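You operate a simulated robot arm through the tools that you are given. There is no shell and no other tool.

You are at the controls of a simulated two-armed robot. One attempt, no reset.

## Task
The film has a gap: peel the label, wind the film off and wrap the coil anew.
Fine: the coil lies on the wrap stand; lay the label beside the crank; film arm down for winding and up at the end; leave the other labels and coils as they are. Where these are worked on the way, their far stop is far enough and under half their travel is too little: film arm.
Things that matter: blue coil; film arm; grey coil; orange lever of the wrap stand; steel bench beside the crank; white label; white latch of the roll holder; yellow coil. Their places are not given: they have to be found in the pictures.

It is judged by the outcome, as a careful person would: the job done as asked, and still so three seconds after it is handed in. It fails if anything else is knocked over, pushed out of place, dropped, spilled or broken.

## Robot
Two 7-joint arms with fingered hands on one trunk that stands fixed in place. Base frame: the origin is at the foot of the trunk, x ahead of it, y to its left, z up; the work surface is at about z = 700. Lengths are in mm, angles in rad, forces in N, time in s.
The left shoulder is at [81, 241, 1292], the right one opposite. Each reaches about 1128 mm from its shoulder. Payload 4.9 kg a hand.
The TCP of each hand is the grasp point between the finger pads, 32 mm short of the fingertips. In the tool frame z runs along the fingers and y along their closing line. The gripper opens to 200 mm; its body begins 89 mm behind the TCP. The gripper is a hand of 4 fingers: y runs from the thumb to the fingers, the wrist lies at [0, 0, -267] in the tool frame, and closing takes about 1.5 s.
Orientation is told as [roll, pitch, yaw] about the base's x, y, z axes, in that order, counted from this pose: with the fingers straight down and closing along the base's y, the tool's x points along the base's -x, its y along +y and its z along -z.

## Interface
- The arms move only by the tool step_arm. It takes "left_moves", "right_moves" or both (then of equal length, played together; a hand with none holds still); each is a list of rows, each an object of numbers (a shift or turn left out is 0, a gripper value left out holds the last): "tx", "ty", "tz": the shift along the tool's x, y, z in mm; "wx", "wy", "wz": the turn, a rotation vector about the tool's x, y, z in rad. In form: [{"tx": .., "ty": .., "tz": .., "wx": .., "wy": .., "wz": ..}, ...]. A call has 1 to 20 rows; each row is the pose to reach, as a shift and turn from the pose commanded when the call began, along the tool's axes at that moment. "left_hand" and "right_hand" are, for a hand that has rows, the finger opening in mm, from 0 to 200, set as the call begins (left out, the last holds). A row lasts 0.2 s, in which the tool goes at most 50 mm and 0.15 rad; a call with a longer step from one row to the next is refused whole, and so is a gripper value outside its range. A pose out of reach is approached as far as the arm can. The call stops where the force on the tool passes 90 N (or 10 N more than at its start, if that is more) or the arm is blocked; 0.2 s more then pass. The fingers move at their own pace (about 72 mm/s each) and stop on an object; they squeeze with about 33 N. The grip force told is the motor's: it shows also when the fingers shut on nothing. Time passes only in rows, and 0.2 s behind the last, so rows that repeat a pose let the fingers close. It gives the time, the measured TCP pose, the force on the tool (base axes), the opening and the grip force at its end, in the units of the frame above (readings bear some noise), with the torque about the TCP (base axes, N m) and any sound that the robot's microphone picked up, and new pictures: "show" is both (left out), scene, wrist or none (wrist: the cameras of the hands that moved).
- Cameras (640 x 400 px; columns grow to the right, rows downward): "scene" is now at [111.2, 23, 1457.7]; the picture's right is [0.28, -0.96, 0.00], its down [-0.63, -0.18, -0.75] and it looks along [0.72, 0.21, -0.66] (base axes); focal length 285 px, centre (320, 200). "left" rides on the left gripper at [-69, -69, -116] in its tool frame; the picture's right is [0.71, -0.71, 0.00], its down [0.54, 0.54, -0.64] and it looks along [0.45, 0.45, 0.77] (tool axes); focal length 226 px, centre (320, 200). "right" rides on the right gripper at [69, -69, -116] in its tool frame; the picture's right is [0.71, 0.71, 0.00], its down [-0.54, 0.54, -0.64] and it looks along [-0.45, 0.46, 0.77] (tool axes); focal length 226 px, centre (320, 200).
- raise_lower(by): slides the trunk up (or, below 0, down) by that many mm; the arms and the scene camera ride with it, the base frame stays. It gives what a move gives, with no picture.
- curl_fingers(finger1, finger2, finger3, thumb_bend, hand): sets how far each is bent, from 0 (flat) to 100 (curled in); at 30 the hand is open as for a grip, at 70 the pads meet at the TCP. One left out holds its place. A second passes; each finger stops where it meets its share of the squeeze, and holds until it gets a number again. A gripper value or a shape takes the hand back. It gives what a move gives, with no picture; readings hold the bend of each and the force on the fingers (four entries, about 0 where the hand has none), thumb and palm.
- preshape(shape, hand): the hand has 4 fingers and takes this shape, open, in about a second: jaw (thumb against the fingers, like two jaws); tri (thumb and two fingers); tip (a fingertip pinch); poke (one finger out to press); point (the index stretched); flat (the hand flat); cup (the hand cupped); fist (a fist). The gripper value then closes the fingers along that shape, each until it touches; the sizes above hold for jaw. It gives what a move gives, with no picture.
- aim_head(pan, tilt): turns the head with the scene camera to pan (to the left, within 1.501 rad either way) and tilt (down, from -0.506 to 1.204), counted from straight ahead of the robot. It gives what a move gives, and a new picture of the scene camera.
- point_at(camera, pixels): there is no depth. For up to 12 entries [column, row, z] of the newest picture of that camera ("zoom" is the newest enlarged one), the place [x, y] in the base frame at which the ray of that pixel passes the height z, good to about 3 mm. It takes no simulated time.
- enlarge(camera, box): a new picture of the part [left, top, right, bottom] of that camera's present view, enlarged. It takes no simulated time.
- sign_off(): hands the job in; it is judged then, once.

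Leave the grippers open and the arms clear of the work at the hand-in unless told otherwise.

The tools are called after ">>>" by a JSON object that holds its "api" and its "payload". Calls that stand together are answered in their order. step_arm: Moves the arms, as the interface text tells. Its arguments: {"type":"object","properties":{"left_moves":{"type":"array"},"left_hand":{"type":"number"},"right_moves":{"type":"array"},"right_hand":{"type":"number"},"show":{"type":"string","enum":["both","scene","wrist","none"]}},"required":[]} The other tools are called the same way: raise_lower (by) moves the trunk up or down; preshape (shape, hand) gives the hand a shape; curl_fingers (finger1, finger2, finger3, thumb_bend, hand) moves the fingers one by one; aim_head (pan, tilt) turns the head that bears the scene camera; point_at (camera, pixels) gives the place at which the rays of pixels pass given heights; enlarge (camera, box) takes an enlarged picture of a part of a camera's view; sign_off () hands the job in.

At the start:

```text
time: 0.0
left_eef_pos: [778.1, 293.7, 1185.3]
left_orientation: [0.0, -0.001, -0.002]
left_wrist_force: [-0.4, -0.1, -0.3]
left_moment: [0.0, 0.01, -0.01]
left_finger_gap: 199.5
left_grasp_force: 0.0
left_shape: jaw
left_bend: [30.0, 30.0, 30.0, 30.0]
left_finger forces: [0.1, 0.0, 0.1, 0.2, 0.0, 0.0]
right_eef_pos: [730.1, -257.1, 1225.1]
right_orientation: [0.001, 0.001, 0.0]
right_wrist_force: [0.0, -0.3, 0.2]
right_moment: [0.04, -0.02, -0.01]
right_finger_gap: 199.9
right_grasp_force: 0.0
right_shape: jaw
right_bend: [30.0, 30.0, 30.0, 30.0]
right_finger forces: [0.0, 0.0, 0.0, 0.1, 0.0, 0.0]
trunk travel left (down, up): [-200.0, 640.0]
head pan, tilt (commanded): [0.283, 0.721]
```

scene: 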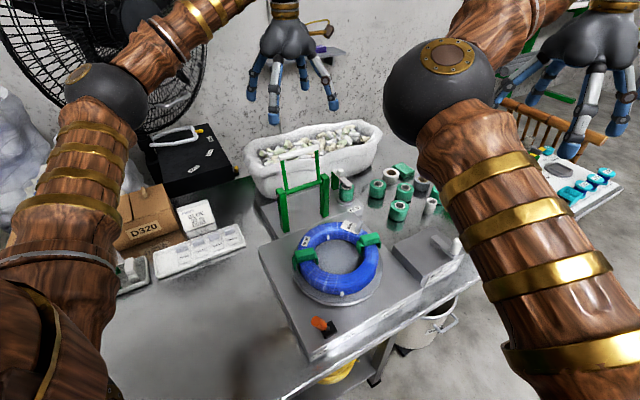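
right: 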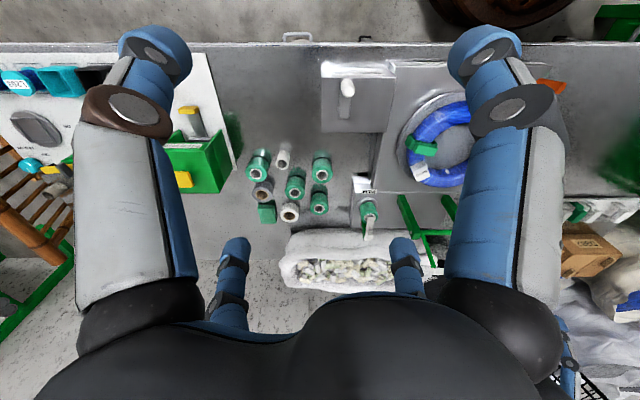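
left: 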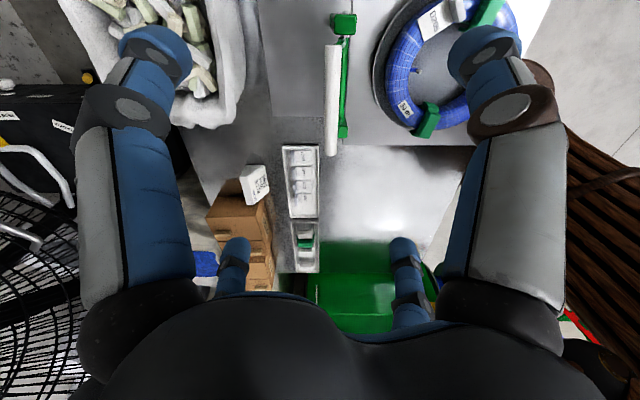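

I see a blue coil on a stand at about (340,262) in the scene picture, a green frame (film arm?) at (300,190), an orange lever at (323,326) and a grey block at (440,255). I'll enlarge the parts to look closer.

>>> {"api": "enlarge", "payload": {"camera": "scene", "box": [230, 130, 490, 370]}}

>>> {"api": "enlarge", "payload": {"camera": "left", "box": [240, 0, 560, 200]}}

>>> {"api": "enlarge", "payload": {"camera": "right", "box": [240, 40, 580, 260]}}

```text
1.67 times, centred on (360, 250) of scene
```

zoom: 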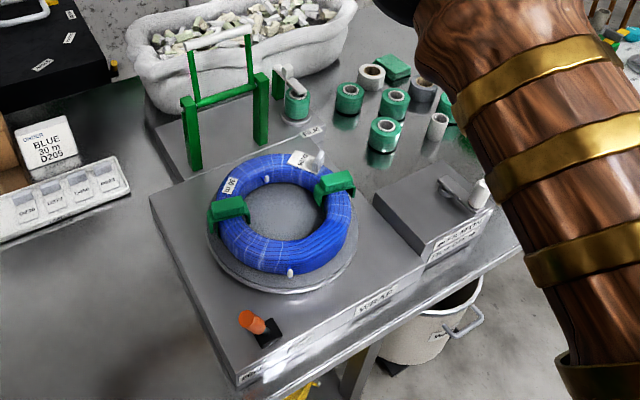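

```text
2.00 times, centred on (400, 100) of left
```

zoom: 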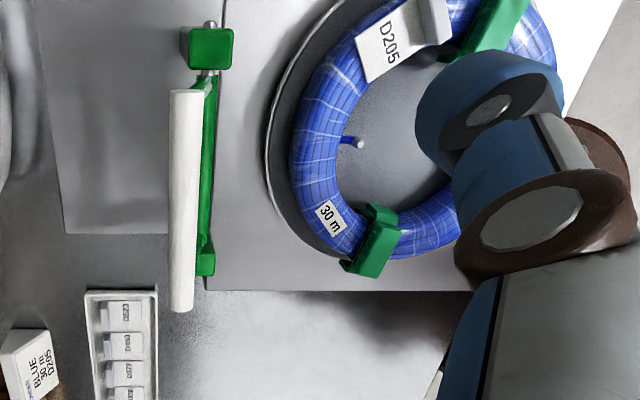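

```text
1.82 times, centred on (410, 150) of right
```

zoom: 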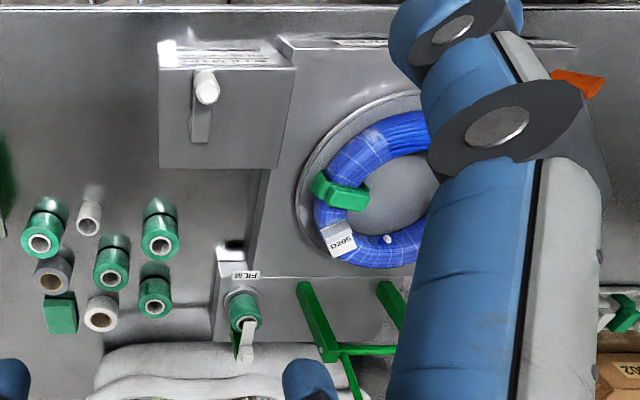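

I see the wrap stand with the coil and two green clamps, the crank box on its right, a small roll holder marked FILM, and a green arm with a white roller. I'll zoom in on each for the labels and text.

>>> {"api": "enlarge", "payload": {"camera": "scene", "box": [280, 210, 400, 310]}}

>>> {"api": "enlarge", "payload": {"camera": "scene", "box": [270, 140, 370, 240]}}

>>> {"api": "enlarge", "payload": {"camera": "scene", "box": [380, 210, 480, 300]}}

>>> {"api": "enlarge", "payload": {"camera": "scene", "box": [290, 290, 400, 380]}}

>>> {"api": "enlarge", "payload": {"camera": "scene", "box": [110, 180, 260, 300]}}

```text
4.00 times, centred on (340, 260) of scene
```

zoom: 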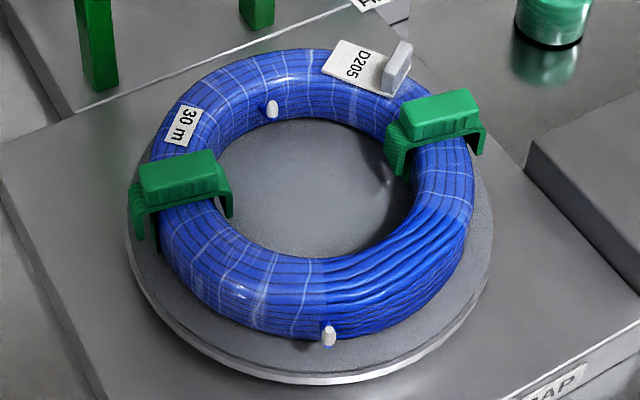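

```text
4.00 times, centred on (320, 190) of scene
```

zoom: 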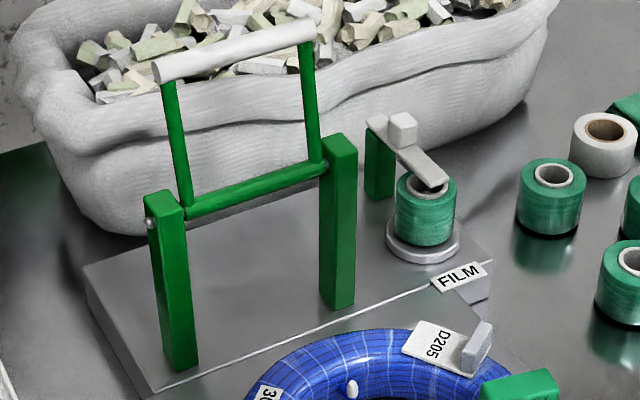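

```text
4.44 times, centred on (430, 255) of scene
```

zoom: 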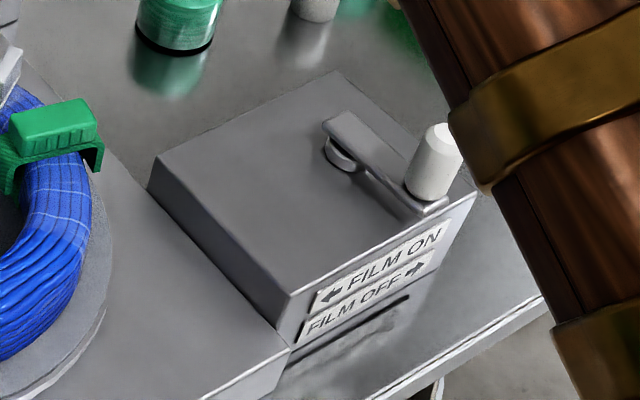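

```text
4.44 times, centred on (345, 335) of scene
```

zoom: 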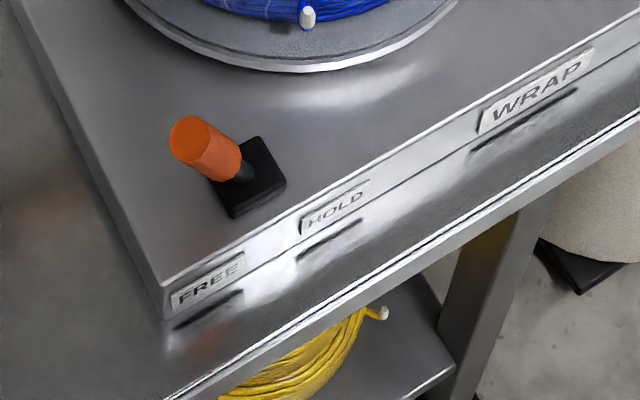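

```text
3.33 times, centred on (185, 240) of scene
```

zoom: 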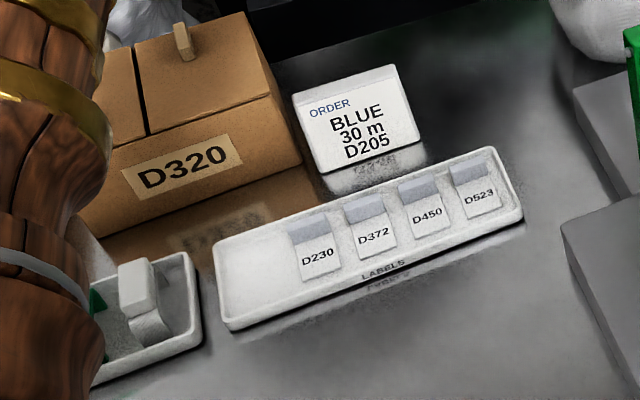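

I'll ask where key pixels fall at several heights, in both the scene and right cameras, so heights can be found by crossing rays: knob top (scene 456,240 / right 347,87), label tab (scene 359,226), lever tip (scene 316,318), roller ends, latch.

>>> {"api": "point_at", "payload": {"camera": "scene", "pixels": [[456, 240, 750], [456, 240, 850], [435, 243, 800], [359, 226, 800], [359, 226, 850], [316, 318, 750], [316, 318, 850], [329, 331, 750], [279, 158, 900], [317, 150, 900], [343, 172, 800], [343, 172, 850]]}}

>>> {"api": "point_at", "payload": {"camera": "right", "pixels": [[347, 87, 750], [347, 87, 850], [421, 170, 800], [421, 170, 850], [552, 87, 750], [552, 87, 850], [374, 234, 800], [374, 234, 850], [374, 210, 800], [374, 210, 850]]}}

```text
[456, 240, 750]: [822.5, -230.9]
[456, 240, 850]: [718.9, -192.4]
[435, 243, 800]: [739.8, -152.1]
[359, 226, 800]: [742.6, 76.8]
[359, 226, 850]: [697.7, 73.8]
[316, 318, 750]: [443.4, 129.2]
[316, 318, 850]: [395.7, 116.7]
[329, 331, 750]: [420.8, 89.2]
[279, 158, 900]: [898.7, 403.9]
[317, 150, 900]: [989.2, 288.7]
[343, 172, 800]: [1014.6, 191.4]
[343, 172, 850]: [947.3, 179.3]
```

```text
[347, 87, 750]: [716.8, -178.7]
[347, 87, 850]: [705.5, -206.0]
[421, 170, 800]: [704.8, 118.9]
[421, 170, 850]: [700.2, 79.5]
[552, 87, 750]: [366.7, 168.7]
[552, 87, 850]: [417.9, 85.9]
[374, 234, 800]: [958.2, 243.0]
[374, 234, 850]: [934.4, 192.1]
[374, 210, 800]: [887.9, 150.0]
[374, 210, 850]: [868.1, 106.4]
```

The label tab is at about z 850 near (698,76); knob top at about (715,-195,850). The right arm hides part of the view, so I move the right hand right and back, high up.

>>> {"api": "step_arm", "payload": {"right_moves": [{"tx": 30, "ty": -32}, {"tx": 60, "ty": -64}, {"tx": 90, "ty": -96}, {"tx": 120, "ty": -128}, {"tx": 150, "ty": -160}, {"tx": 180, "ty": -192}, {"tx": 210, "ty": -224}, {"tx": 230, "ty": -250}], "show": "both"}}

```text
time: 1.8
left_eef_pos: [780.0, 293.6, 1185.3]
left_orientation: [0.003, 0.0, 0.0]
left_wrist_force: [-1.0, -0.5, 0.5]
left_moment: [0.03, 0.02, 0.01]
left_finger_gap: 200.0
left_grasp_force: 0.2
left_shape: jaw
left_bend: [30.0, 30.0, 30.0, 30.0]
left_finger forces: [0.1, 0.0, 0.0, 0.0, 0.0, 0.0]
right_eef_pos: [498.7, -507.3, 1223.6]
right_orientation: [0.001, 0.001, -0.001]
right_wrist_force: [0.8, -0.2, -0.4]
right_moment: [0.01, 0.01, -0.03]
right_finger_gap: 200.1
right_grasp_force: 0.0
right_shape: jaw
right_bend: [30.0, 30.0, 30.0, 30.0]
right_finger forces: [0.0, 0.0, 0.0, 0.0, 0.0, 0.1]
trunk travel left (down, up): [-200.0, 640.0]
head pan, tilt (commanded): [0.283, 0.721]
```

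scene: 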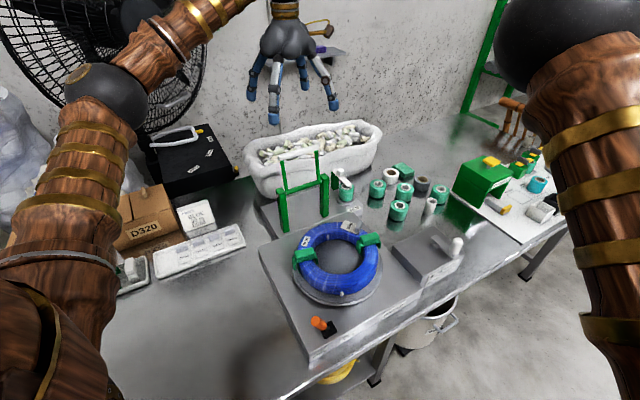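
right: 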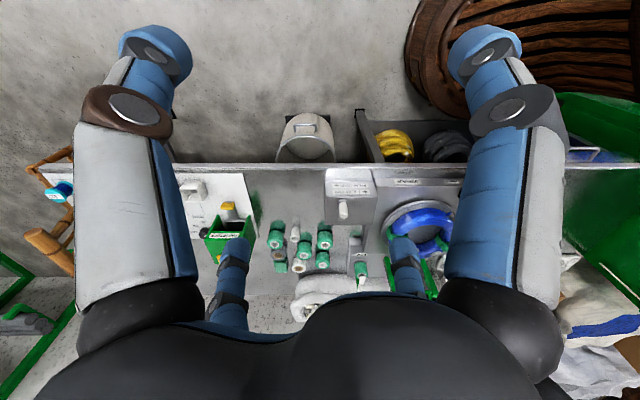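

The crank is now visible. I aim the head slightly right to centre the crank and rolls.

>>> {"api": "aim_head", "payload": {"pan": 0.0, "tilt": 0.72}}

>>> {"api": "enlarge", "payload": {"camera": "scene", "box": [240, 130, 440, 300]}}

```text
time: 2.6
left_eef_pos: [778.3, 294.2, 1184.0]
left_orientation: [-0.001, -0.001, 0.0]
left_wrist_force: [-0.1, -0.3, 0.4]
left_moment: [-0.02, 0.03, -0.01]
left_finger_gap: 200.0
left_grasp_force: 0.1
left_shape: jaw
left_bend: [30.0, 30.0, 30.0, 30.0]
left_finger forces: [0.1, 0.0, 0.0, 0.1, 0.0, 0.0]
right_eef_pos: [499.4, -505.6, 1225.2]
right_orientation: [0.0, 0.001, -0.002]
right_wrist_force: [0.4, -0.4, 0.7]
right_moment: [-0.01, 0.01, 0.01]
right_finger_gap: 199.9
right_grasp_force: 0.1
right_shape: jaw
right_bend: [30.0, 30.0, 30.0, 30.0]
right_finger forces: [0.1, 0.0, 0.0, 0.1, 0.0, 0.0]
trunk travel left (down, up): [-200.0, 640.0]
head pan, tilt (commanded): [0.0, 0.721]
```

scene: 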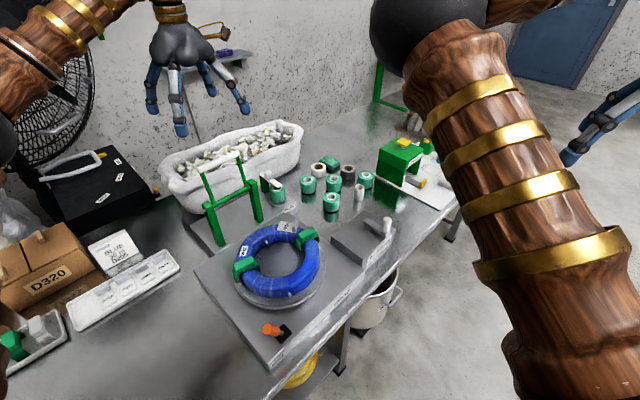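

```text
2.35 times, centred on (340, 215) of scene
```

zoom: 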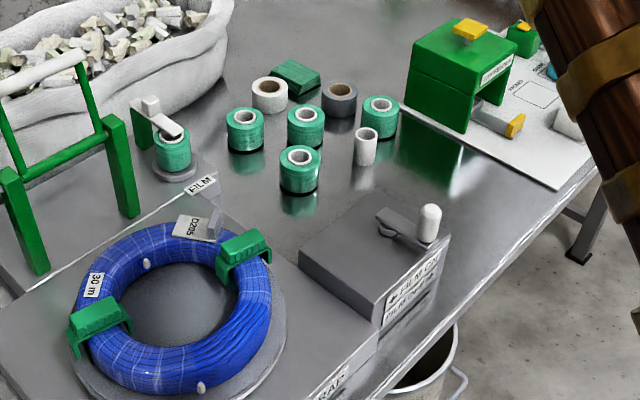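

Next I bring the right hand to about (584,-40,1050) so its wrist camera looks closely at the label, crank and roll holder.

>>> {"api": "step_arm", "payload": {"right_moves": [{"tx": -8, "ty": 42, "tz": 16}, {"tx": -16, "ty": 84, "tz": 32}, {"tx": -24, "ty": 126, "tz": 48}, {"tx": -32, "ty": 168, "tz": 64}, {"tx": -40, "ty": 210, "tz": 80}, {"tx": -48, "ty": 252, "tz": 96}, {"tx": -56, "ty": 294, "tz": 112}, {"tx": -64, "ty": 336, "tz": 128}, {"tx": -72, "ty": 378, "tz": 144}, {"tx": -80, "ty": 420, "tz": 160}, {"tx": -85, "ty": 466, "tz": 175}], "show": "both"}}

>>> {"api": "enlarge", "payload": {"camera": "right", "box": [200, 60, 520, 260]}}

```text
time: 5.0
left_eef_pos: [779.2, 294.7, 1184.9]
left_orientation: [-0.002, -0.001, 0.001]
left_wrist_force: [0.3, 0.1, 0.6]
left_moment: [-0.06, -0.01, 0.0]
left_finger_gap: 200.2
left_grasp_force: 0.0
left_shape: jaw
left_bend: [30.0, 30.0, 30.0, 30.0]
left_finger forces: [0.0, 0.0, 0.0, 0.0, 0.1, 0.0]
right_eef_pos: [584.8, -39.0, 1048.8]
right_orientation: [-0.001, -0.002, -0.001]
right_wrist_force: [0.2, 0.7, -0.5]
right_moment: [-0.03, -0.03, -0.01]
right_finger_gap: 200.0
right_grasp_force: 0.0
right_shape: jaw
right_bend: [30.0, 30.0, 30.0, 30.0]
right_finger forces: [0.0, 0.0, 0.0, 0.0, 0.0, 0.0]
trunk travel left (down, up): [-200.0, 640.0]
head pan, tilt (commanded): [0.0, 0.721]
```

scene: 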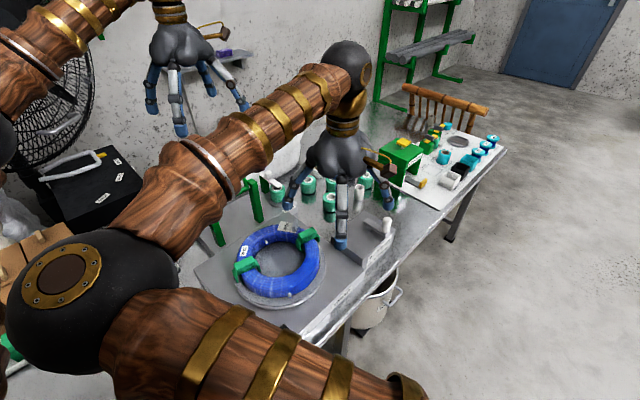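
right: 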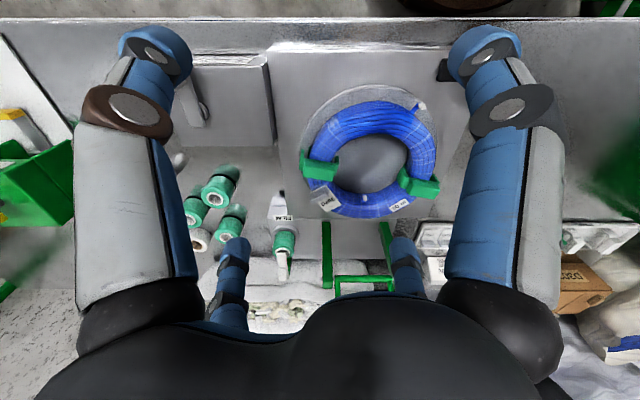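

```text
2.00 times, centred on (360, 160) of right
```

zoom: 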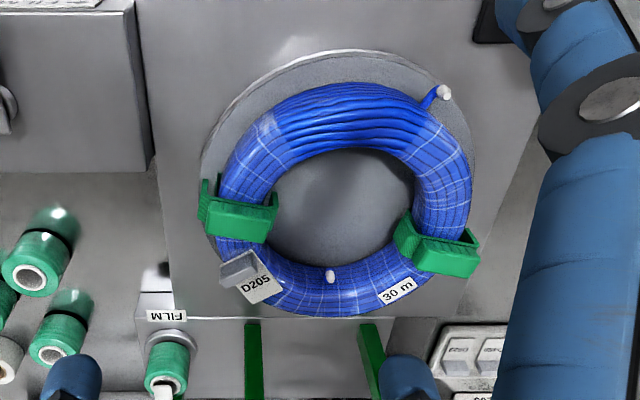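

The bench turns out to run diagonally (about 45°) in the base frame. I read the places of the label tab (right px 320,194), label body (332,203), coil middle (372,162), roll (282,250) at several heights.

>>> {"api": "point_at", "payload": {"camera": "right", "pixels": [[320, 194, 800], [320, 194, 850], [332, 203, 800], [332, 203, 850], [372, 162, 750], [372, 162, 800], [282, 250, 800], [282, 250, 850], [315, 173, 850], [421, 183, 850], [360, 196, 850], [202, 115, 850]]}}

>>> {"api": "enlarge", "payload": {"camera": "right", "box": [260, 140, 400, 280]}}

```text
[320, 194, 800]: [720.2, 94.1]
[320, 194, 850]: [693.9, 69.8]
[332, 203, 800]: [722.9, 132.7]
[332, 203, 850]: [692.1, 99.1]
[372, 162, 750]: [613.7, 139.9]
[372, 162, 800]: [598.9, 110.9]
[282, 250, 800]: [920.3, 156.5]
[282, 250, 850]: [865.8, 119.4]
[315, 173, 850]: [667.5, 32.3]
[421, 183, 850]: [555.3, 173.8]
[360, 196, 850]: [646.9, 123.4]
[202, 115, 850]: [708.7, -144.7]
```

```text
2.86 times, centred on (330, 210) of right
```

zoom: 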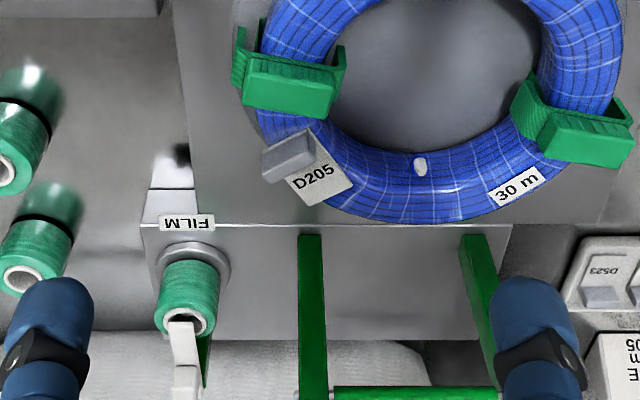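

I retract the right hand to the right again so the scene camera sees all, and re-aim the head at the stand.

>>> {"api": "step_arm", "payload": {"right_moves": [{"tx": 8, "ty": -45, "tz": -10}, {"tx": 16, "ty": -90, "tz": -20}, {"tx": 24, "ty": -135, "tz": -30}, {"tx": 32, "ty": -180, "tz": -40}, {"tx": 40, "ty": -225, "tz": -50}, {"tx": 48, "ty": -270, "tz": -60}, {"tx": 56, "ty": -315, "tz": -70}, {"tx": 64, "ty": -360, "tz": -80}, {"tx": 70, "ty": -400, "tz": -90}], "show": "none"}}

>>> {"api": "aim_head", "payload": {"pan": 0.1, "tilt": 0.8}}

>>> {"api": "enlarge", "payload": {"camera": "scene", "box": [270, 150, 330, 190]}}

>>> {"api": "enlarge", "payload": {"camera": "scene", "box": [260, 270, 340, 340]}}

>>> {"api": "enlarge", "payload": {"camera": "scene", "box": [350, 190, 450, 260]}}

```text
time: 7.0
left_eef_pos: [778.9, 292.0, 1185.9]
left_orientation: [0.002, -0.001, 0.001]
left_wrist_force: [0.5, -0.1, -0.1]
left_moment: [0.02, 0.01, 0.03]
left_finger_gap: 200.0
left_grasp_force: 0.0
left_shape: jaw
left_bend: [30.0, 30.0, 30.0, 30.0]
left_finger forces: [0.0, 0.0, 0.1, 0.0, 0.0, 0.1]
right_eef_pos: [514.1, -441.8, 1139.1]
right_orientation: [0.002, 0.0, -0.001]
right_wrist_force: [-0.1, 0.3, 0.0]
right_moment: [0.06, 0.01, 0.01]
right_finger_gap: 200.1
right_grasp_force: 0.1
right_shape: jaw
right_bend: [30.0, 30.0, 30.0, 30.0]
right_finger forces: [0.0, 0.0, 0.0, 0.1, 0.0, 0.1]
trunk travel left (down, up): [-200.0, 640.0]
head pan, tilt (commanded): [0.0, 0.721]
```

```text
time: 7.7
left_eef_pos: [778.8, 293.7, 1184.5]
left_orientation: [0.001, 0.0, 0.0]
left_wrist_force: [0.3, -0.4, 0.0]
left_moment: [-0.01, -0.05, 0.0]
left_finger_gap: 199.8
left_grasp_force: 0.0
left_shape: jaw
left_bend: [30.0, 30.0, 30.0, 30.0]
left_finger forces: [0.1, 0.0, 0.0, 0.1, 0.0, 0.1]
right_eef_pos: [513.2, -438.3, 1139.2]
right_orientation: [0.001, 0.0, -0.002]
right_wrist_force: [-0.3, 0.8, 0.2]
right_moment: [0.01, 0.01, 0.04]
right_finger_gap: 199.9
right_grasp_force: 0.0
right_shape: jaw
right_bend: [30.0, 30.0, 30.0, 30.0]
right_finger forces: [0.0, 0.0, 0.0, 0.0, 0.0, 0.0]
trunk travel left (down, up): [-200.0, 640.0]
head pan, tilt (commanded): [0.099, 0.799]
```

scene: 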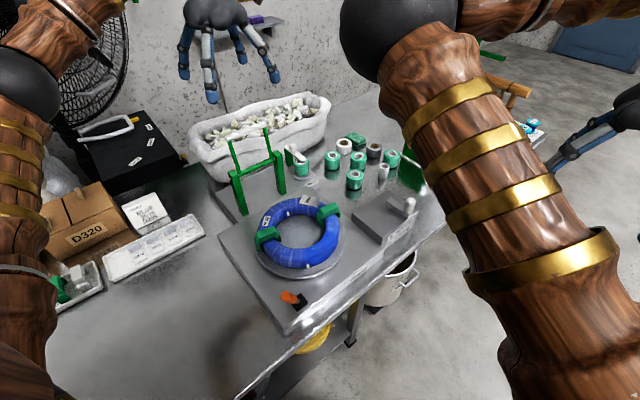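

```text
10.00 times, centred on (300, 170) of scene
```

zoom: 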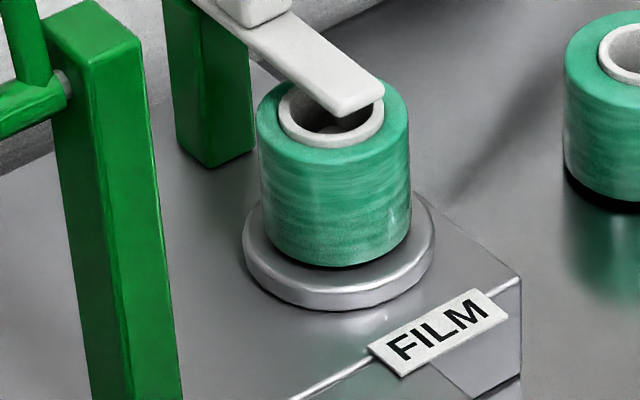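

```text
5.71 times, centred on (300, 305) of scene
```

zoom: 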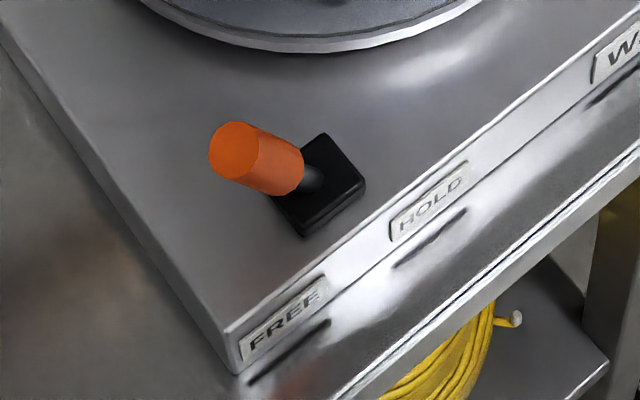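

```text
5.71 times, centred on (400, 225) of scene
```

zoom: 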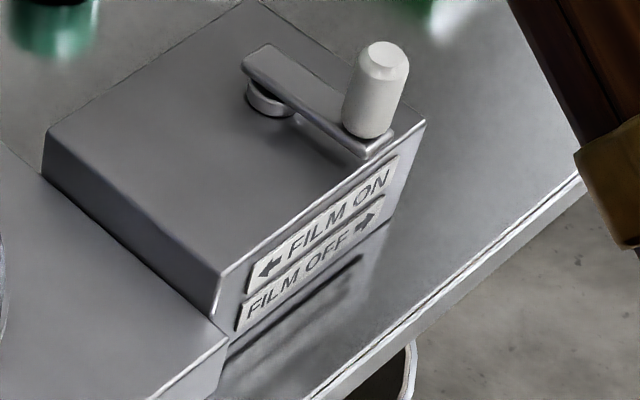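

I enlarge the label and the coil much more.

>>> {"api": "enlarge", "payload": {"camera": "scene", "box": [285, 185, 345, 225]}}

>>> {"api": "enlarge", "payload": {"camera": "scene", "box": [245, 185, 365, 285]}}

>>> {"api": "enlarge", "payload": {"camera": "scene", "box": [215, 120, 305, 210]}}

>>> {"api": "enlarge", "payload": {"camera": "scene", "box": [380, 160, 480, 260]}}

```text
10.00 times, centred on (315, 205) of scene
```

zoom: 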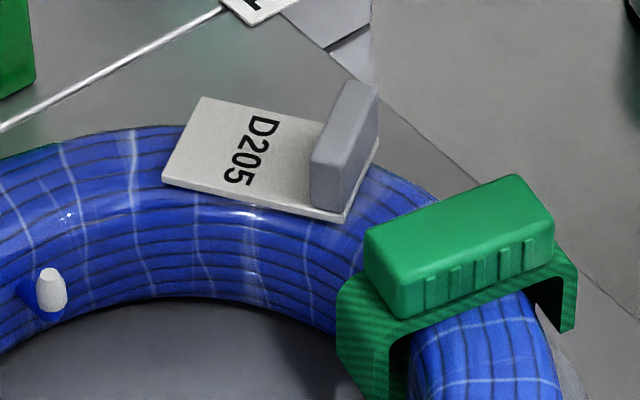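

```text
4.00 times, centred on (305, 235) of scene
```

zoom: 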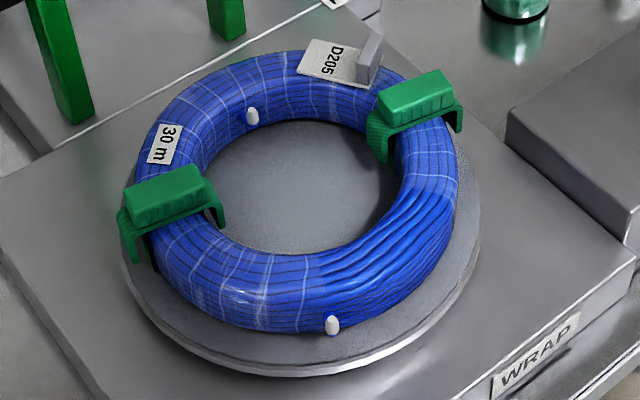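

```text
4.44 times, centred on (260, 165) of scene
```

zoom: 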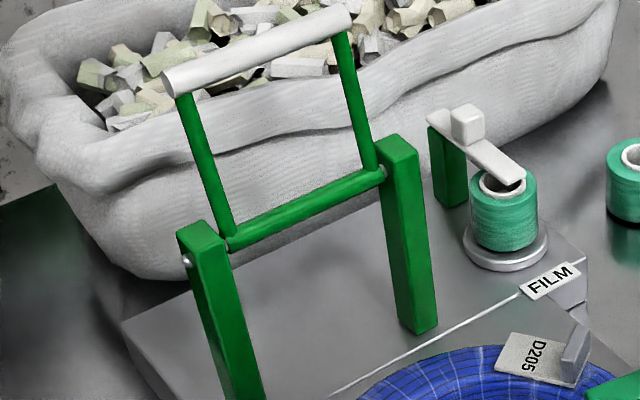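

```text
4.00 times, centred on (430, 210) of scene
```

zoom: 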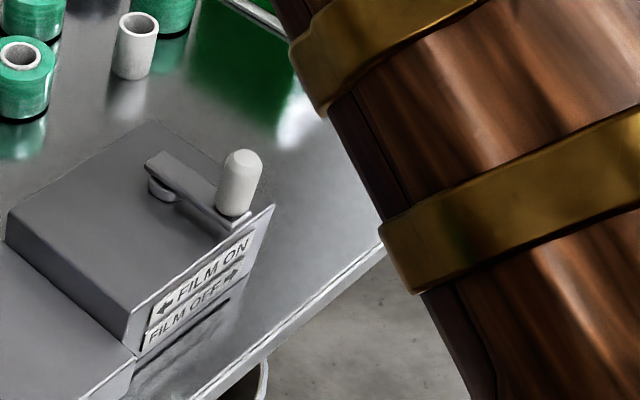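

I get the places for the label corners (scene px 303,195; 299,203; 317.5,207; 321,199.5), tab top (318,194.5), clip, lever, knob, crank axis.

>>> {"api": "point_at", "payload": {"camera": "scene", "pixels": [[303.3, 194.7, 830], [299.3, 203, 830], [317.5, 207, 830], [321, 199.5, 830], [318, 194.5, 850], [318, 194.5, 860], [326, 210.5, 850], [292, 298, 800], [292, 298, 820], [301, 308, 765], [395, 209.5, 800], [412, 217, 800]]}}

>>> {"api": "point_at", "payload": {"camera": "scene", "pixels": [[237, 145, 1020], [265, 130, 1020], [234, 178, 900], [268, 158, 900], [409.5, 199.5, 850], [409.5, 199.5, 860], [295.5, 151, 850], [295.5, 151, 900], [286.5, 147.5, 900], [440, 250, 700], [425, 255, 700], [440, 200, 700]]}}

```text
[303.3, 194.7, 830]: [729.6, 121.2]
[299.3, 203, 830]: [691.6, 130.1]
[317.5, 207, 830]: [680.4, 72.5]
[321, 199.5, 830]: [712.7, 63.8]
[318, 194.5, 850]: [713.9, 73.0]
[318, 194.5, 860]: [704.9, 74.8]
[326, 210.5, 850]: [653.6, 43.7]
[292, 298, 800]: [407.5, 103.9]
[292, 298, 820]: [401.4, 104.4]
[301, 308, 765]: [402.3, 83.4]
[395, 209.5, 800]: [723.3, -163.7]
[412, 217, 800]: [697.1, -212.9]
```

```text
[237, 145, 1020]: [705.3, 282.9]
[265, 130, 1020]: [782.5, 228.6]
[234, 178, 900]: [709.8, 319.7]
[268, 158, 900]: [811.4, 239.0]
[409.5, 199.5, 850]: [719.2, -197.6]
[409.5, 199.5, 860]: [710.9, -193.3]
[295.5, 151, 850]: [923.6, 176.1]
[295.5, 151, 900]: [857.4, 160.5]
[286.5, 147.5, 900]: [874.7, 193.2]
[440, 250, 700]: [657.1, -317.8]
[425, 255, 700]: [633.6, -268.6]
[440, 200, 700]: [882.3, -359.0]
```

I query finer points for the knob, crank pivot, lever, film arm pivots and roller.

>>> {"api": "point_at", "payload": {"camera": "scene", "pixels": [[410.5, 198.7, 850], [410.5, 198.7, 870], [408.2, 213, 810], [408.2, 213, 820], [390, 206, 810], [390, 206, 820], [226, 139, 1020], [279, 124, 1020], [226, 139, 1000], [279, 124, 1000], [233, 173, 910], [276.9, 152.6, 910]]}}

>>> {"api": "point_at", "payload": {"camera": "scene", "pixels": [[303, 302, 760], [303, 302, 770], [288.6, 296.2, 800], [288.6, 296.2, 820], [297, 300, 790], [281.4, 195.4, 740], [281.4, 195.4, 760], [334, 304, 760], [256, 265, 760], [354, 247, 760], [310, 196, 740], [342, 231, 800]]}}

```text
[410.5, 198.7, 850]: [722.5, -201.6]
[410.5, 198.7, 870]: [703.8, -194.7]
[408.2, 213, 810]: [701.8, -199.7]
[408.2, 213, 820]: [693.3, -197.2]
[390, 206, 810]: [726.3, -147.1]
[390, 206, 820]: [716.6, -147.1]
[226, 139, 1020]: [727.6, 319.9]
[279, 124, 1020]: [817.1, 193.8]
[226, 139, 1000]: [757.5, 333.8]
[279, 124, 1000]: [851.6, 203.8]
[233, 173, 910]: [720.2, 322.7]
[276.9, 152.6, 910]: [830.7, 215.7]
```

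```text
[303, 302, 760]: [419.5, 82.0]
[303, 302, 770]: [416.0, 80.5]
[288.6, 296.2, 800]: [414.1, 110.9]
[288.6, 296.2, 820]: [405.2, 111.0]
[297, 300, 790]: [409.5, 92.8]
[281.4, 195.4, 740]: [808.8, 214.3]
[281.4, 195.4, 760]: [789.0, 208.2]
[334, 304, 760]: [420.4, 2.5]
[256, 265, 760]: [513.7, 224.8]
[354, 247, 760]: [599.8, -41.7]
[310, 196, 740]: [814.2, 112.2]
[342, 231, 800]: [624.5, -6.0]
```

I check the stand's orientation with its front edge points (284,328), (347.5,280), (383,250) and left corner (225,229).

>>> {"api": "point_at", "payload": {"camera": "scene", "pixels": [[284, 328, 760], [347.5, 280, 760], [383, 250, 760], [225, 229, 760], [350, 235, 800], [389, 247, 800], [423, 186, 800], [400, 180, 800], [448, 218, 700], [420, 243, 700], [430, 235, 700], [400, 262, 700]]}}

>>> {"api": "enlarge", "payload": {"camera": "scene", "box": [330, 170, 450, 270]}}

```text
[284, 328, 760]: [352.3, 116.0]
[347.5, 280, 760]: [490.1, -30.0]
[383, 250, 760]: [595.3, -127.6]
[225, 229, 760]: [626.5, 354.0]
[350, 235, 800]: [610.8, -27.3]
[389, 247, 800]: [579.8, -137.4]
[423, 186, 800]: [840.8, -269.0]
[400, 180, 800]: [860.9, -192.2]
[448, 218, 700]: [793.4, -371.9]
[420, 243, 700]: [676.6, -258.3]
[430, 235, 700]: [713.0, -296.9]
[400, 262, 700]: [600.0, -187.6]
```

```text
4.00 times, centred on (390, 220) of scene
```

zoom: 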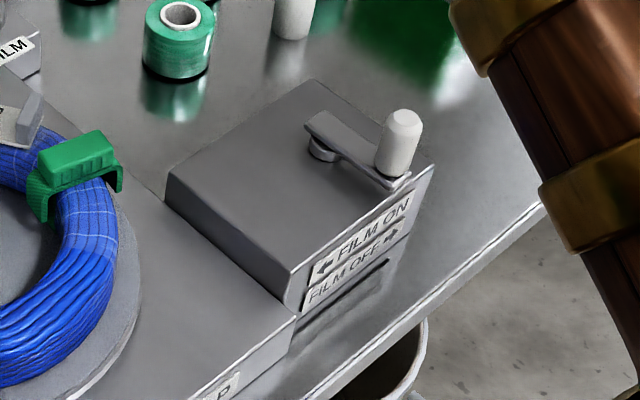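

The stand is turned 45°; the label tab top is about (697,70,850). Before grasping I want to see how the fingers lie: I enlarge the left hand in the scene view and try the fingertip-pinch shape on the right hand.

>>> {"api": "enlarge", "payload": {"camera": "scene", "box": [150, 0, 310, 110]}}

>>> {"api": "preshape", "payload": {"shape": "tip", "hand": "right"}}

>>> {"api": "enlarge", "payload": {"camera": "right", "box": [0, 0, 640, 400]}}

```text
3.64 times, centred on (230, 55) of scene
```

zoom: 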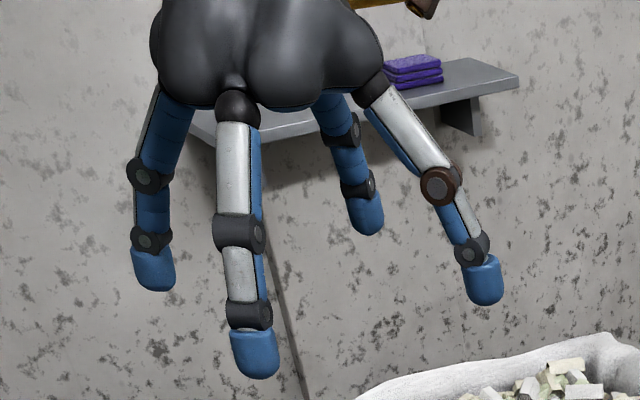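

```text
time: 8.6
left_eef_pos: [779.4, 294.1, 1184.6]
left_orientation: [0.0, -0.001, 0.0]
left_wrist_force: [-0.1, -0.4, -0.1]
left_moment: [-0.03, 0.04, -0.03]
left_finger_gap: 200.1
left_grasp_force: 0.0
left_shape: jaw
left_bend: [30.0, 30.0, 30.0, 30.0]
left_finger forces: [0.0, 0.0, 0.0, 0.0, 0.0, 0.0]
right_eef_pos: [513.1, -439.2, 1139.0]
right_orientation: [0.0, -0.001, -0.001]
right_wrist_force: [-0.1, 0.3, 0.0]
right_moment: [-0.02, -0.01, 0.01]
right_finger_gap: 199.8
right_grasp_force: 0.2
right_shape: tip
right_bend: [16.0, 30.0, 16.0, 30.0]
right_finger forces: [0.0, 0.0, 0.0, 0.0, 0.0, 0.1]
trunk travel left (down, up): [-200.0, 640.0]
head pan, tilt (commanded): [0.099, 0.799]
```

```text
1.00 times, centred on (320, 200) of right (not enlarged: the box is as wide or as high as the picture)
```

zoom: 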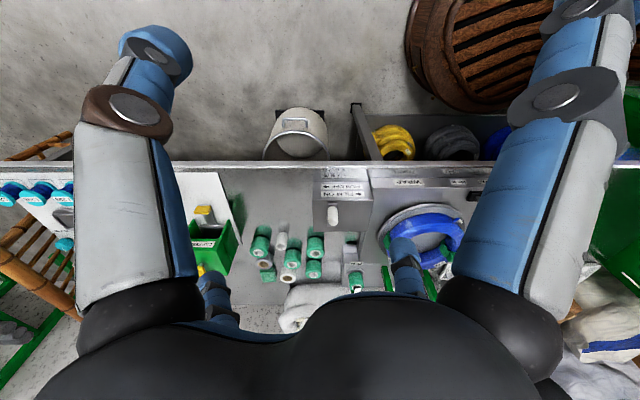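

The fingertip pinch uses the thumb and one finger. I close it in the air (1.5+ s) to see where the tips meet, viewing with the scene camera panned right.

>>> {"api": "step_arm", "payload": {"right_moves": [{}, {}, {}, {}, {}, {}, {}, {}, {}, {}], "right_hand": 0, "show": "wrist"}}

>>> {"api": "aim_head", "payload": {"pan": -0.55, "tilt": 0.55}}

```text
time: 10.8
left_eef_pos: [779.6, 294.4, 1184.7]
left_orientation: [0.001, 0.001, 0.001]
left_wrist_force: [0.3, -0.4, 0.5]
left_moment: [0.01, 0.04, -0.02]
left_finger_gap: 199.7
left_grasp_force: 0.0
left_shape: jaw
left_bend: [30.0, 30.0, 30.0, 30.0]
left_finger forces: [0.0, 0.0, 0.1, 0.1, 0.0, 0.0]
right_eef_pos: [513.6, -438.7, 1139.9]
right_orientation: [0.0, -0.001, -0.003]
right_wrist_force: [-0.2, 0.5, 0.3]
right_moment: [-0.01, -0.01, -0.01]
right_finger_gap: 0.0
right_grasp_force: 32.8
right_shape: tip
right_bend: [28.0, 70.0, 28.0, 70.0]
right_finger forces: [0.0, 0.0, 0.0, 0.1, 0.0, 0.0]
trunk travel left (down, up): [-200.0, 640.0]
head pan, tilt (commanded): [0.099, 0.799]
```

right: 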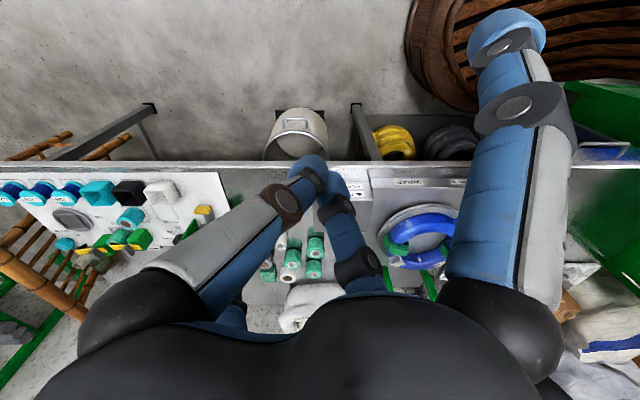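

```text
time: 11.8
left_eef_pos: [779.2, 294.1, 1184.6]
left_orientation: [-0.001, 0.001, 0.0]
left_wrist_force: [0.2, 0.0, -0.5]
left_moment: [-0.04, 0.02, 0.0]
left_finger_gap: 200.0
left_grasp_force: 0.0
left_shape: jaw
left_bend: [30.0, 30.0, 30.0, 30.0]
left_finger forces: [0.0, 0.0, 0.0, 0.1, 0.0, 0.1]
right_eef_pos: [512.8, -437.7, 1139.2]
right_orientation: [0.0, -0.001, -0.001]
right_wrist_force: [0.3, -0.2, -1.1]
right_moment: [0.02, 0.0, 0.0]
right_finger_gap: 0.0
right_grasp_force: 33.5
right_shape: tip
right_bend: [29.0, 70.0, 29.0, 70.0]
right_finger forces: [0.1, 0.0, 0.1, 0.0, 0.0, 0.0]
trunk travel left (down, up): [-200.0, 640.0]
head pan, tilt (commanded): [-0.55, 0.55]
```

scene: 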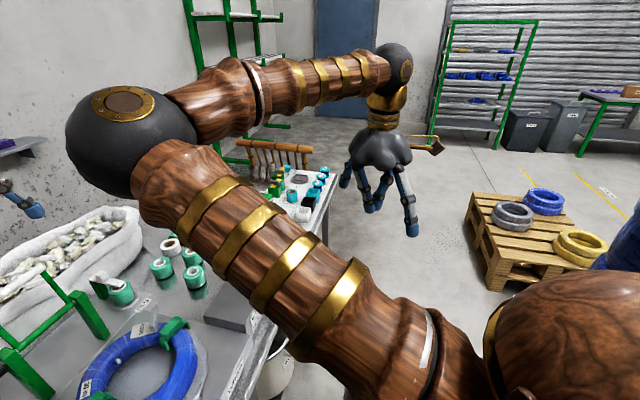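

I enlarge the right hand in this scene view to see the pinch and the idle fingers.

>>> {"api": "enlarge", "payload": {"camera": "scene", "box": [320, 80, 460, 250]}}

```text
2.35 times, centred on (390, 165) of scene
```

zoom: 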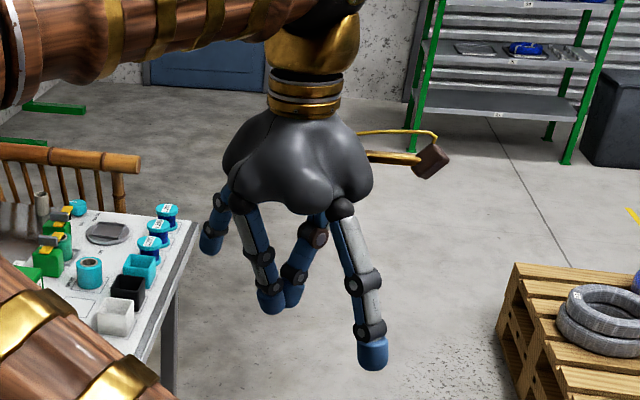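

The hand is a four-claw: thumb at −y, finger 2 at +y, fingers 1 and 3 at ±x; the tips meet 32 mm past the TCP and each is about 30 mm thick. The nearby green clip leaves little room, so I'll take close-ups of the tab. I open the pinch and move the right hand to about (634,7,960).

>>> {"api": "step_arm", "payload": {"right_moves": [{"tx": -11, "ty": 40, "tz": 16}, {"tx": -22, "ty": 80, "tz": 32}, {"tx": -33, "ty": 120, "tz": 48}, {"tx": -44, "ty": 160, "tz": 64}, {"tx": -55, "ty": 200, "tz": 80}, {"tx": -66, "ty": 240, "tz": 96}, {"tx": -77, "ty": 280, "tz": 112}, {"tx": -88, "ty": 320, "tz": 128}, {"tx": -99, "ty": 360, "tz": 144}, {"tx": -110, "ty": 403, "tz": 160}, {"tx": -121, "ty": 445, "tz": 179}], "right_hand": 200, "show": "wrist"}}

>>> {"api": "enlarge", "payload": {"camera": "right", "box": [260, 140, 400, 260]}}

```text
time: 14.2
left_eef_pos: [779.1, 295.1, 1183.8]
left_orientation: [-0.003, -0.001, 0.0]
left_wrist_force: [-0.1, -0.5, 0.3]
left_moment: [-0.03, 0.05, -0.01]
left_finger_gap: 200.0
left_grasp_force: 0.0
left_shape: jaw
left_bend: [30.0, 30.0, 30.0, 30.0]
left_finger forces: [0.0, 0.1, 0.1, 0.0, 0.1, 0.0]
right_eef_pos: [635.1, 5.2, 961.4]
right_orientation: [-0.001, 0.001, -0.004]
right_wrist_force: [0.2, -0.3, 0.1]
right_moment: [-0.03, 0.03, -0.01]
right_finger_gap: 200.2
right_grasp_force: 0.2
right_shape: tip
right_bend: [16.0, 30.0, 16.0, 30.0]
right_finger forces: [0.1, 0.1, 0.0, 0.0, 0.0, 0.1]
trunk travel left (down, up): [-200.0, 640.0]
head pan, tilt (commanded): [-0.55, 0.55]
```

right: 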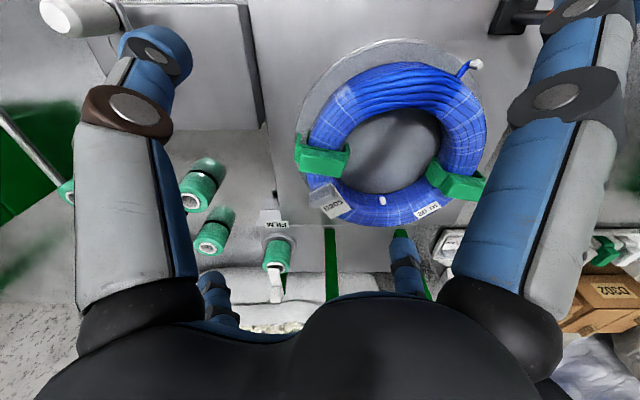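

```text
3.33 times, centred on (330, 200) of right
```

zoom: 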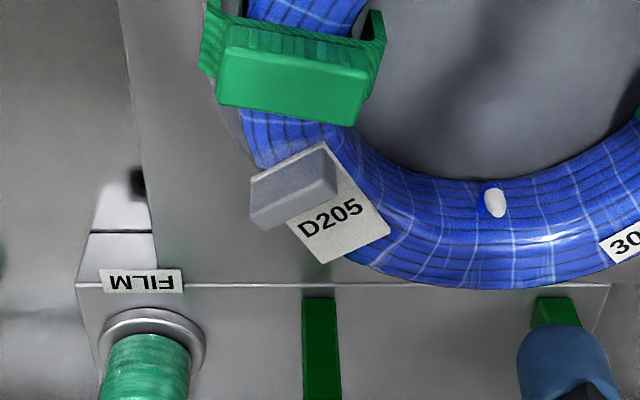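

I zoom in further on the tab and the clip.

>>> {"api": "enlarge", "payload": {"camera": "right", "box": [290, 140, 370, 220]}}

>>> {"api": "point_at", "payload": {"camera": "zoom", "pixels": [[320, 200, 850]]}}

```text
5.00 times, centred on (330, 180) of right
```

zoom: 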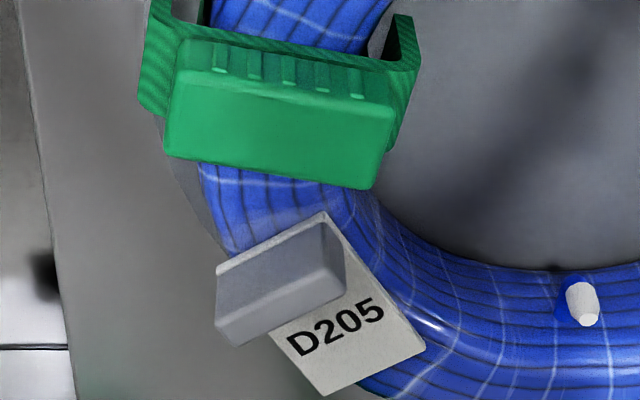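

```text
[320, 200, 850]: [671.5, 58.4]
```

>>> {"api": "enlarge", "payload": {"camera": "right", "box": [302, 178, 342, 213]}}

```text
11.43 times, centred on (322, 196) of right
```

zoom: 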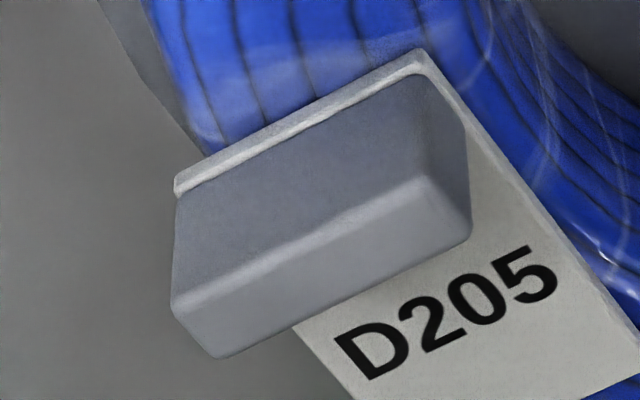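

The tab top is at about (700,76,850), 34 mm long along (0.97,−0.24) and 10 mm thick, standing 18 mm high; the clip's top is also at z 850, its edge about 42 mm away. The default orientation (closing along y) fits between. I set the pinch to about 36 mm and move above the tab at TCP z 930, with the head aimed at the coil.

>>> {"api": "step_arm", "payload": {"right_moves": [{"tx": -22, "ty": 24, "tz": 10}, {"tx": -44, "ty": 48, "tz": 20}, {"tx": -65, "ty": 71, "tz": 31}, {"tx": -65, "ty": 71, "tz": 31}, {"tx": -65, "ty": 71, "tz": 31}, {"tx": -65, "ty": 71, "tz": 31}, {"tx": -65, "ty": 71, "tz": 31}, {"tx": -65, "ty": 71, "tz": 31}], "right_hand": 36, "show": "wrist"}}

>>> {"api": "aim_head", "payload": {"pan": 0.1, "tilt": 0.8}}

>>> {"api": "enlarge", "payload": {"camera": "right", "box": [260, 130, 400, 220]}}

>>> {"api": "enlarge", "payload": {"camera": "scene", "box": [250, 130, 390, 240]}}

```text
time: 16.0
left_eef_pos: [779.0, 294.6, 1184.8]
left_orientation: [0.001, 0.0, -0.001]
left_wrist_force: [0.4, 0.3, -0.7]
left_moment: [-0.01, 0.0, -0.01]
left_finger_gap: 199.8
left_grasp_force: 0.0
left_shape: jaw
left_bend: [30.0, 30.0, 30.0, 30.0]
left_finger forces: [0.0, 0.1, 0.0, 0.1, 0.0, 0.0]
right_eef_pos: [701.8, 77.7, 930.3]
right_orientation: [0.001, 0.0, -0.002]
right_wrist_force: [0.8, -0.1, 0.2]
right_moment: [-0.03, -0.02, -0.01]
right_finger_gap: 36.4
right_grasp_force: 0.1
right_shape: tip
right_bend: [16.0, 56.0, 16.0, 55.0]
right_finger forces: [0.1, 0.0, 0.1, 0.0, 0.0, 0.0]
trunk travel left (down, up): [-200.0, 640.0]
head pan, tilt (commanded): [-0.55, 0.55]
```

right: 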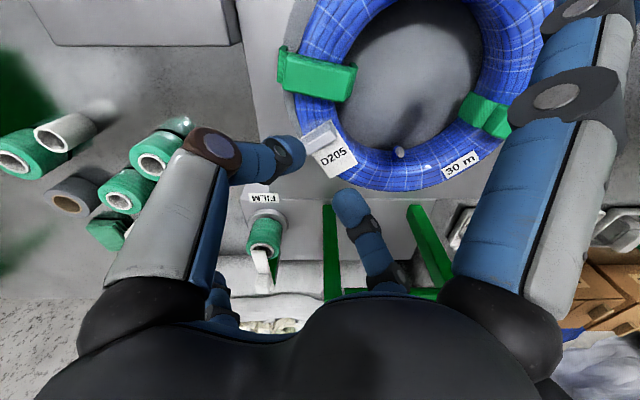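

```text
time: 17.0
left_eef_pos: [778.7, 294.0, 1184.1]
left_orientation: [0.0, 0.001, 0.0]
left_wrist_force: [-0.5, -0.3, -0.6]
left_moment: [0.01, 0.01, 0.0]
left_finger_gap: 199.9
left_grasp_force: 0.0
left_shape: jaw
left_bend: [30.0, 30.0, 30.0, 30.0]
left_finger forces: [0.0, 0.1, 0.0, 0.2, 0.0, 0.0]
right_eef_pos: [700.9, 78.4, 930.9]
right_orientation: [0.001, 0.0, -0.001]
right_wrist_force: [0.4, -0.7, 0.3]
right_moment: [0.04, -0.02, 0.02]
right_finger_gap: 35.9
right_grasp_force: 0.0
right_shape: tip
right_bend: [16.0, 56.0, 16.0, 55.0]
right_finger forces: [0.0, 0.0, 0.0, 0.0, 0.1, 0.0]
trunk travel left (down, up): [-200.0, 640.0]
head pan, tilt (commanded): [0.099, 0.799]
```

scene: 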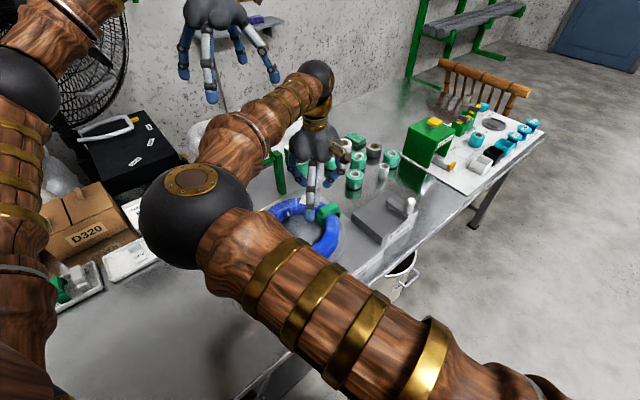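

```text
4.44 times, centred on (330, 175) of right
```

zoom: 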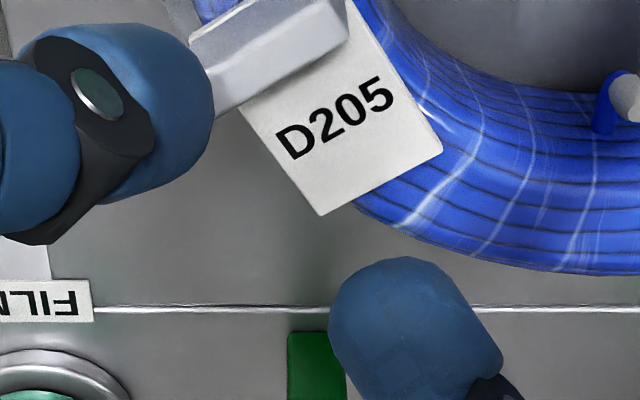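

```text
3.64 times, centred on (320, 185) of scene
```

zoom: 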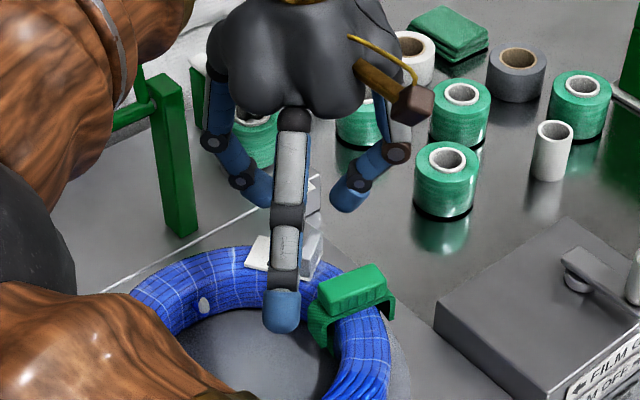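

The idle near finger hangs lower than the pinch (about 50 mm under the TCP) but over the ring's open middle, so it is clear. I zoom in on the tab against the fingertips to check the lateral alignment.

>>> {"api": "enlarge", "payload": {"camera": "right", "box": [270, 100, 370, 200]}}

```text
4.00 times, centred on (320, 150) of right
```

zoom: 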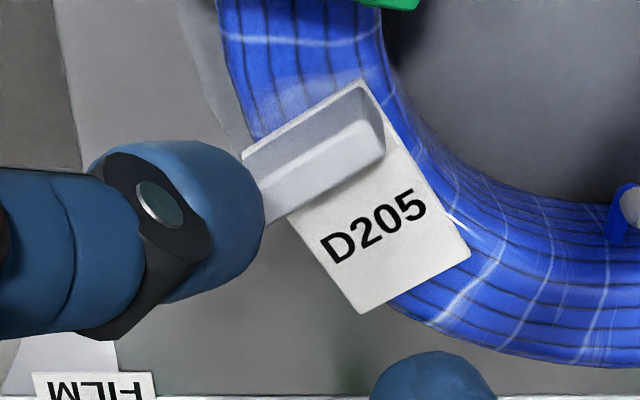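

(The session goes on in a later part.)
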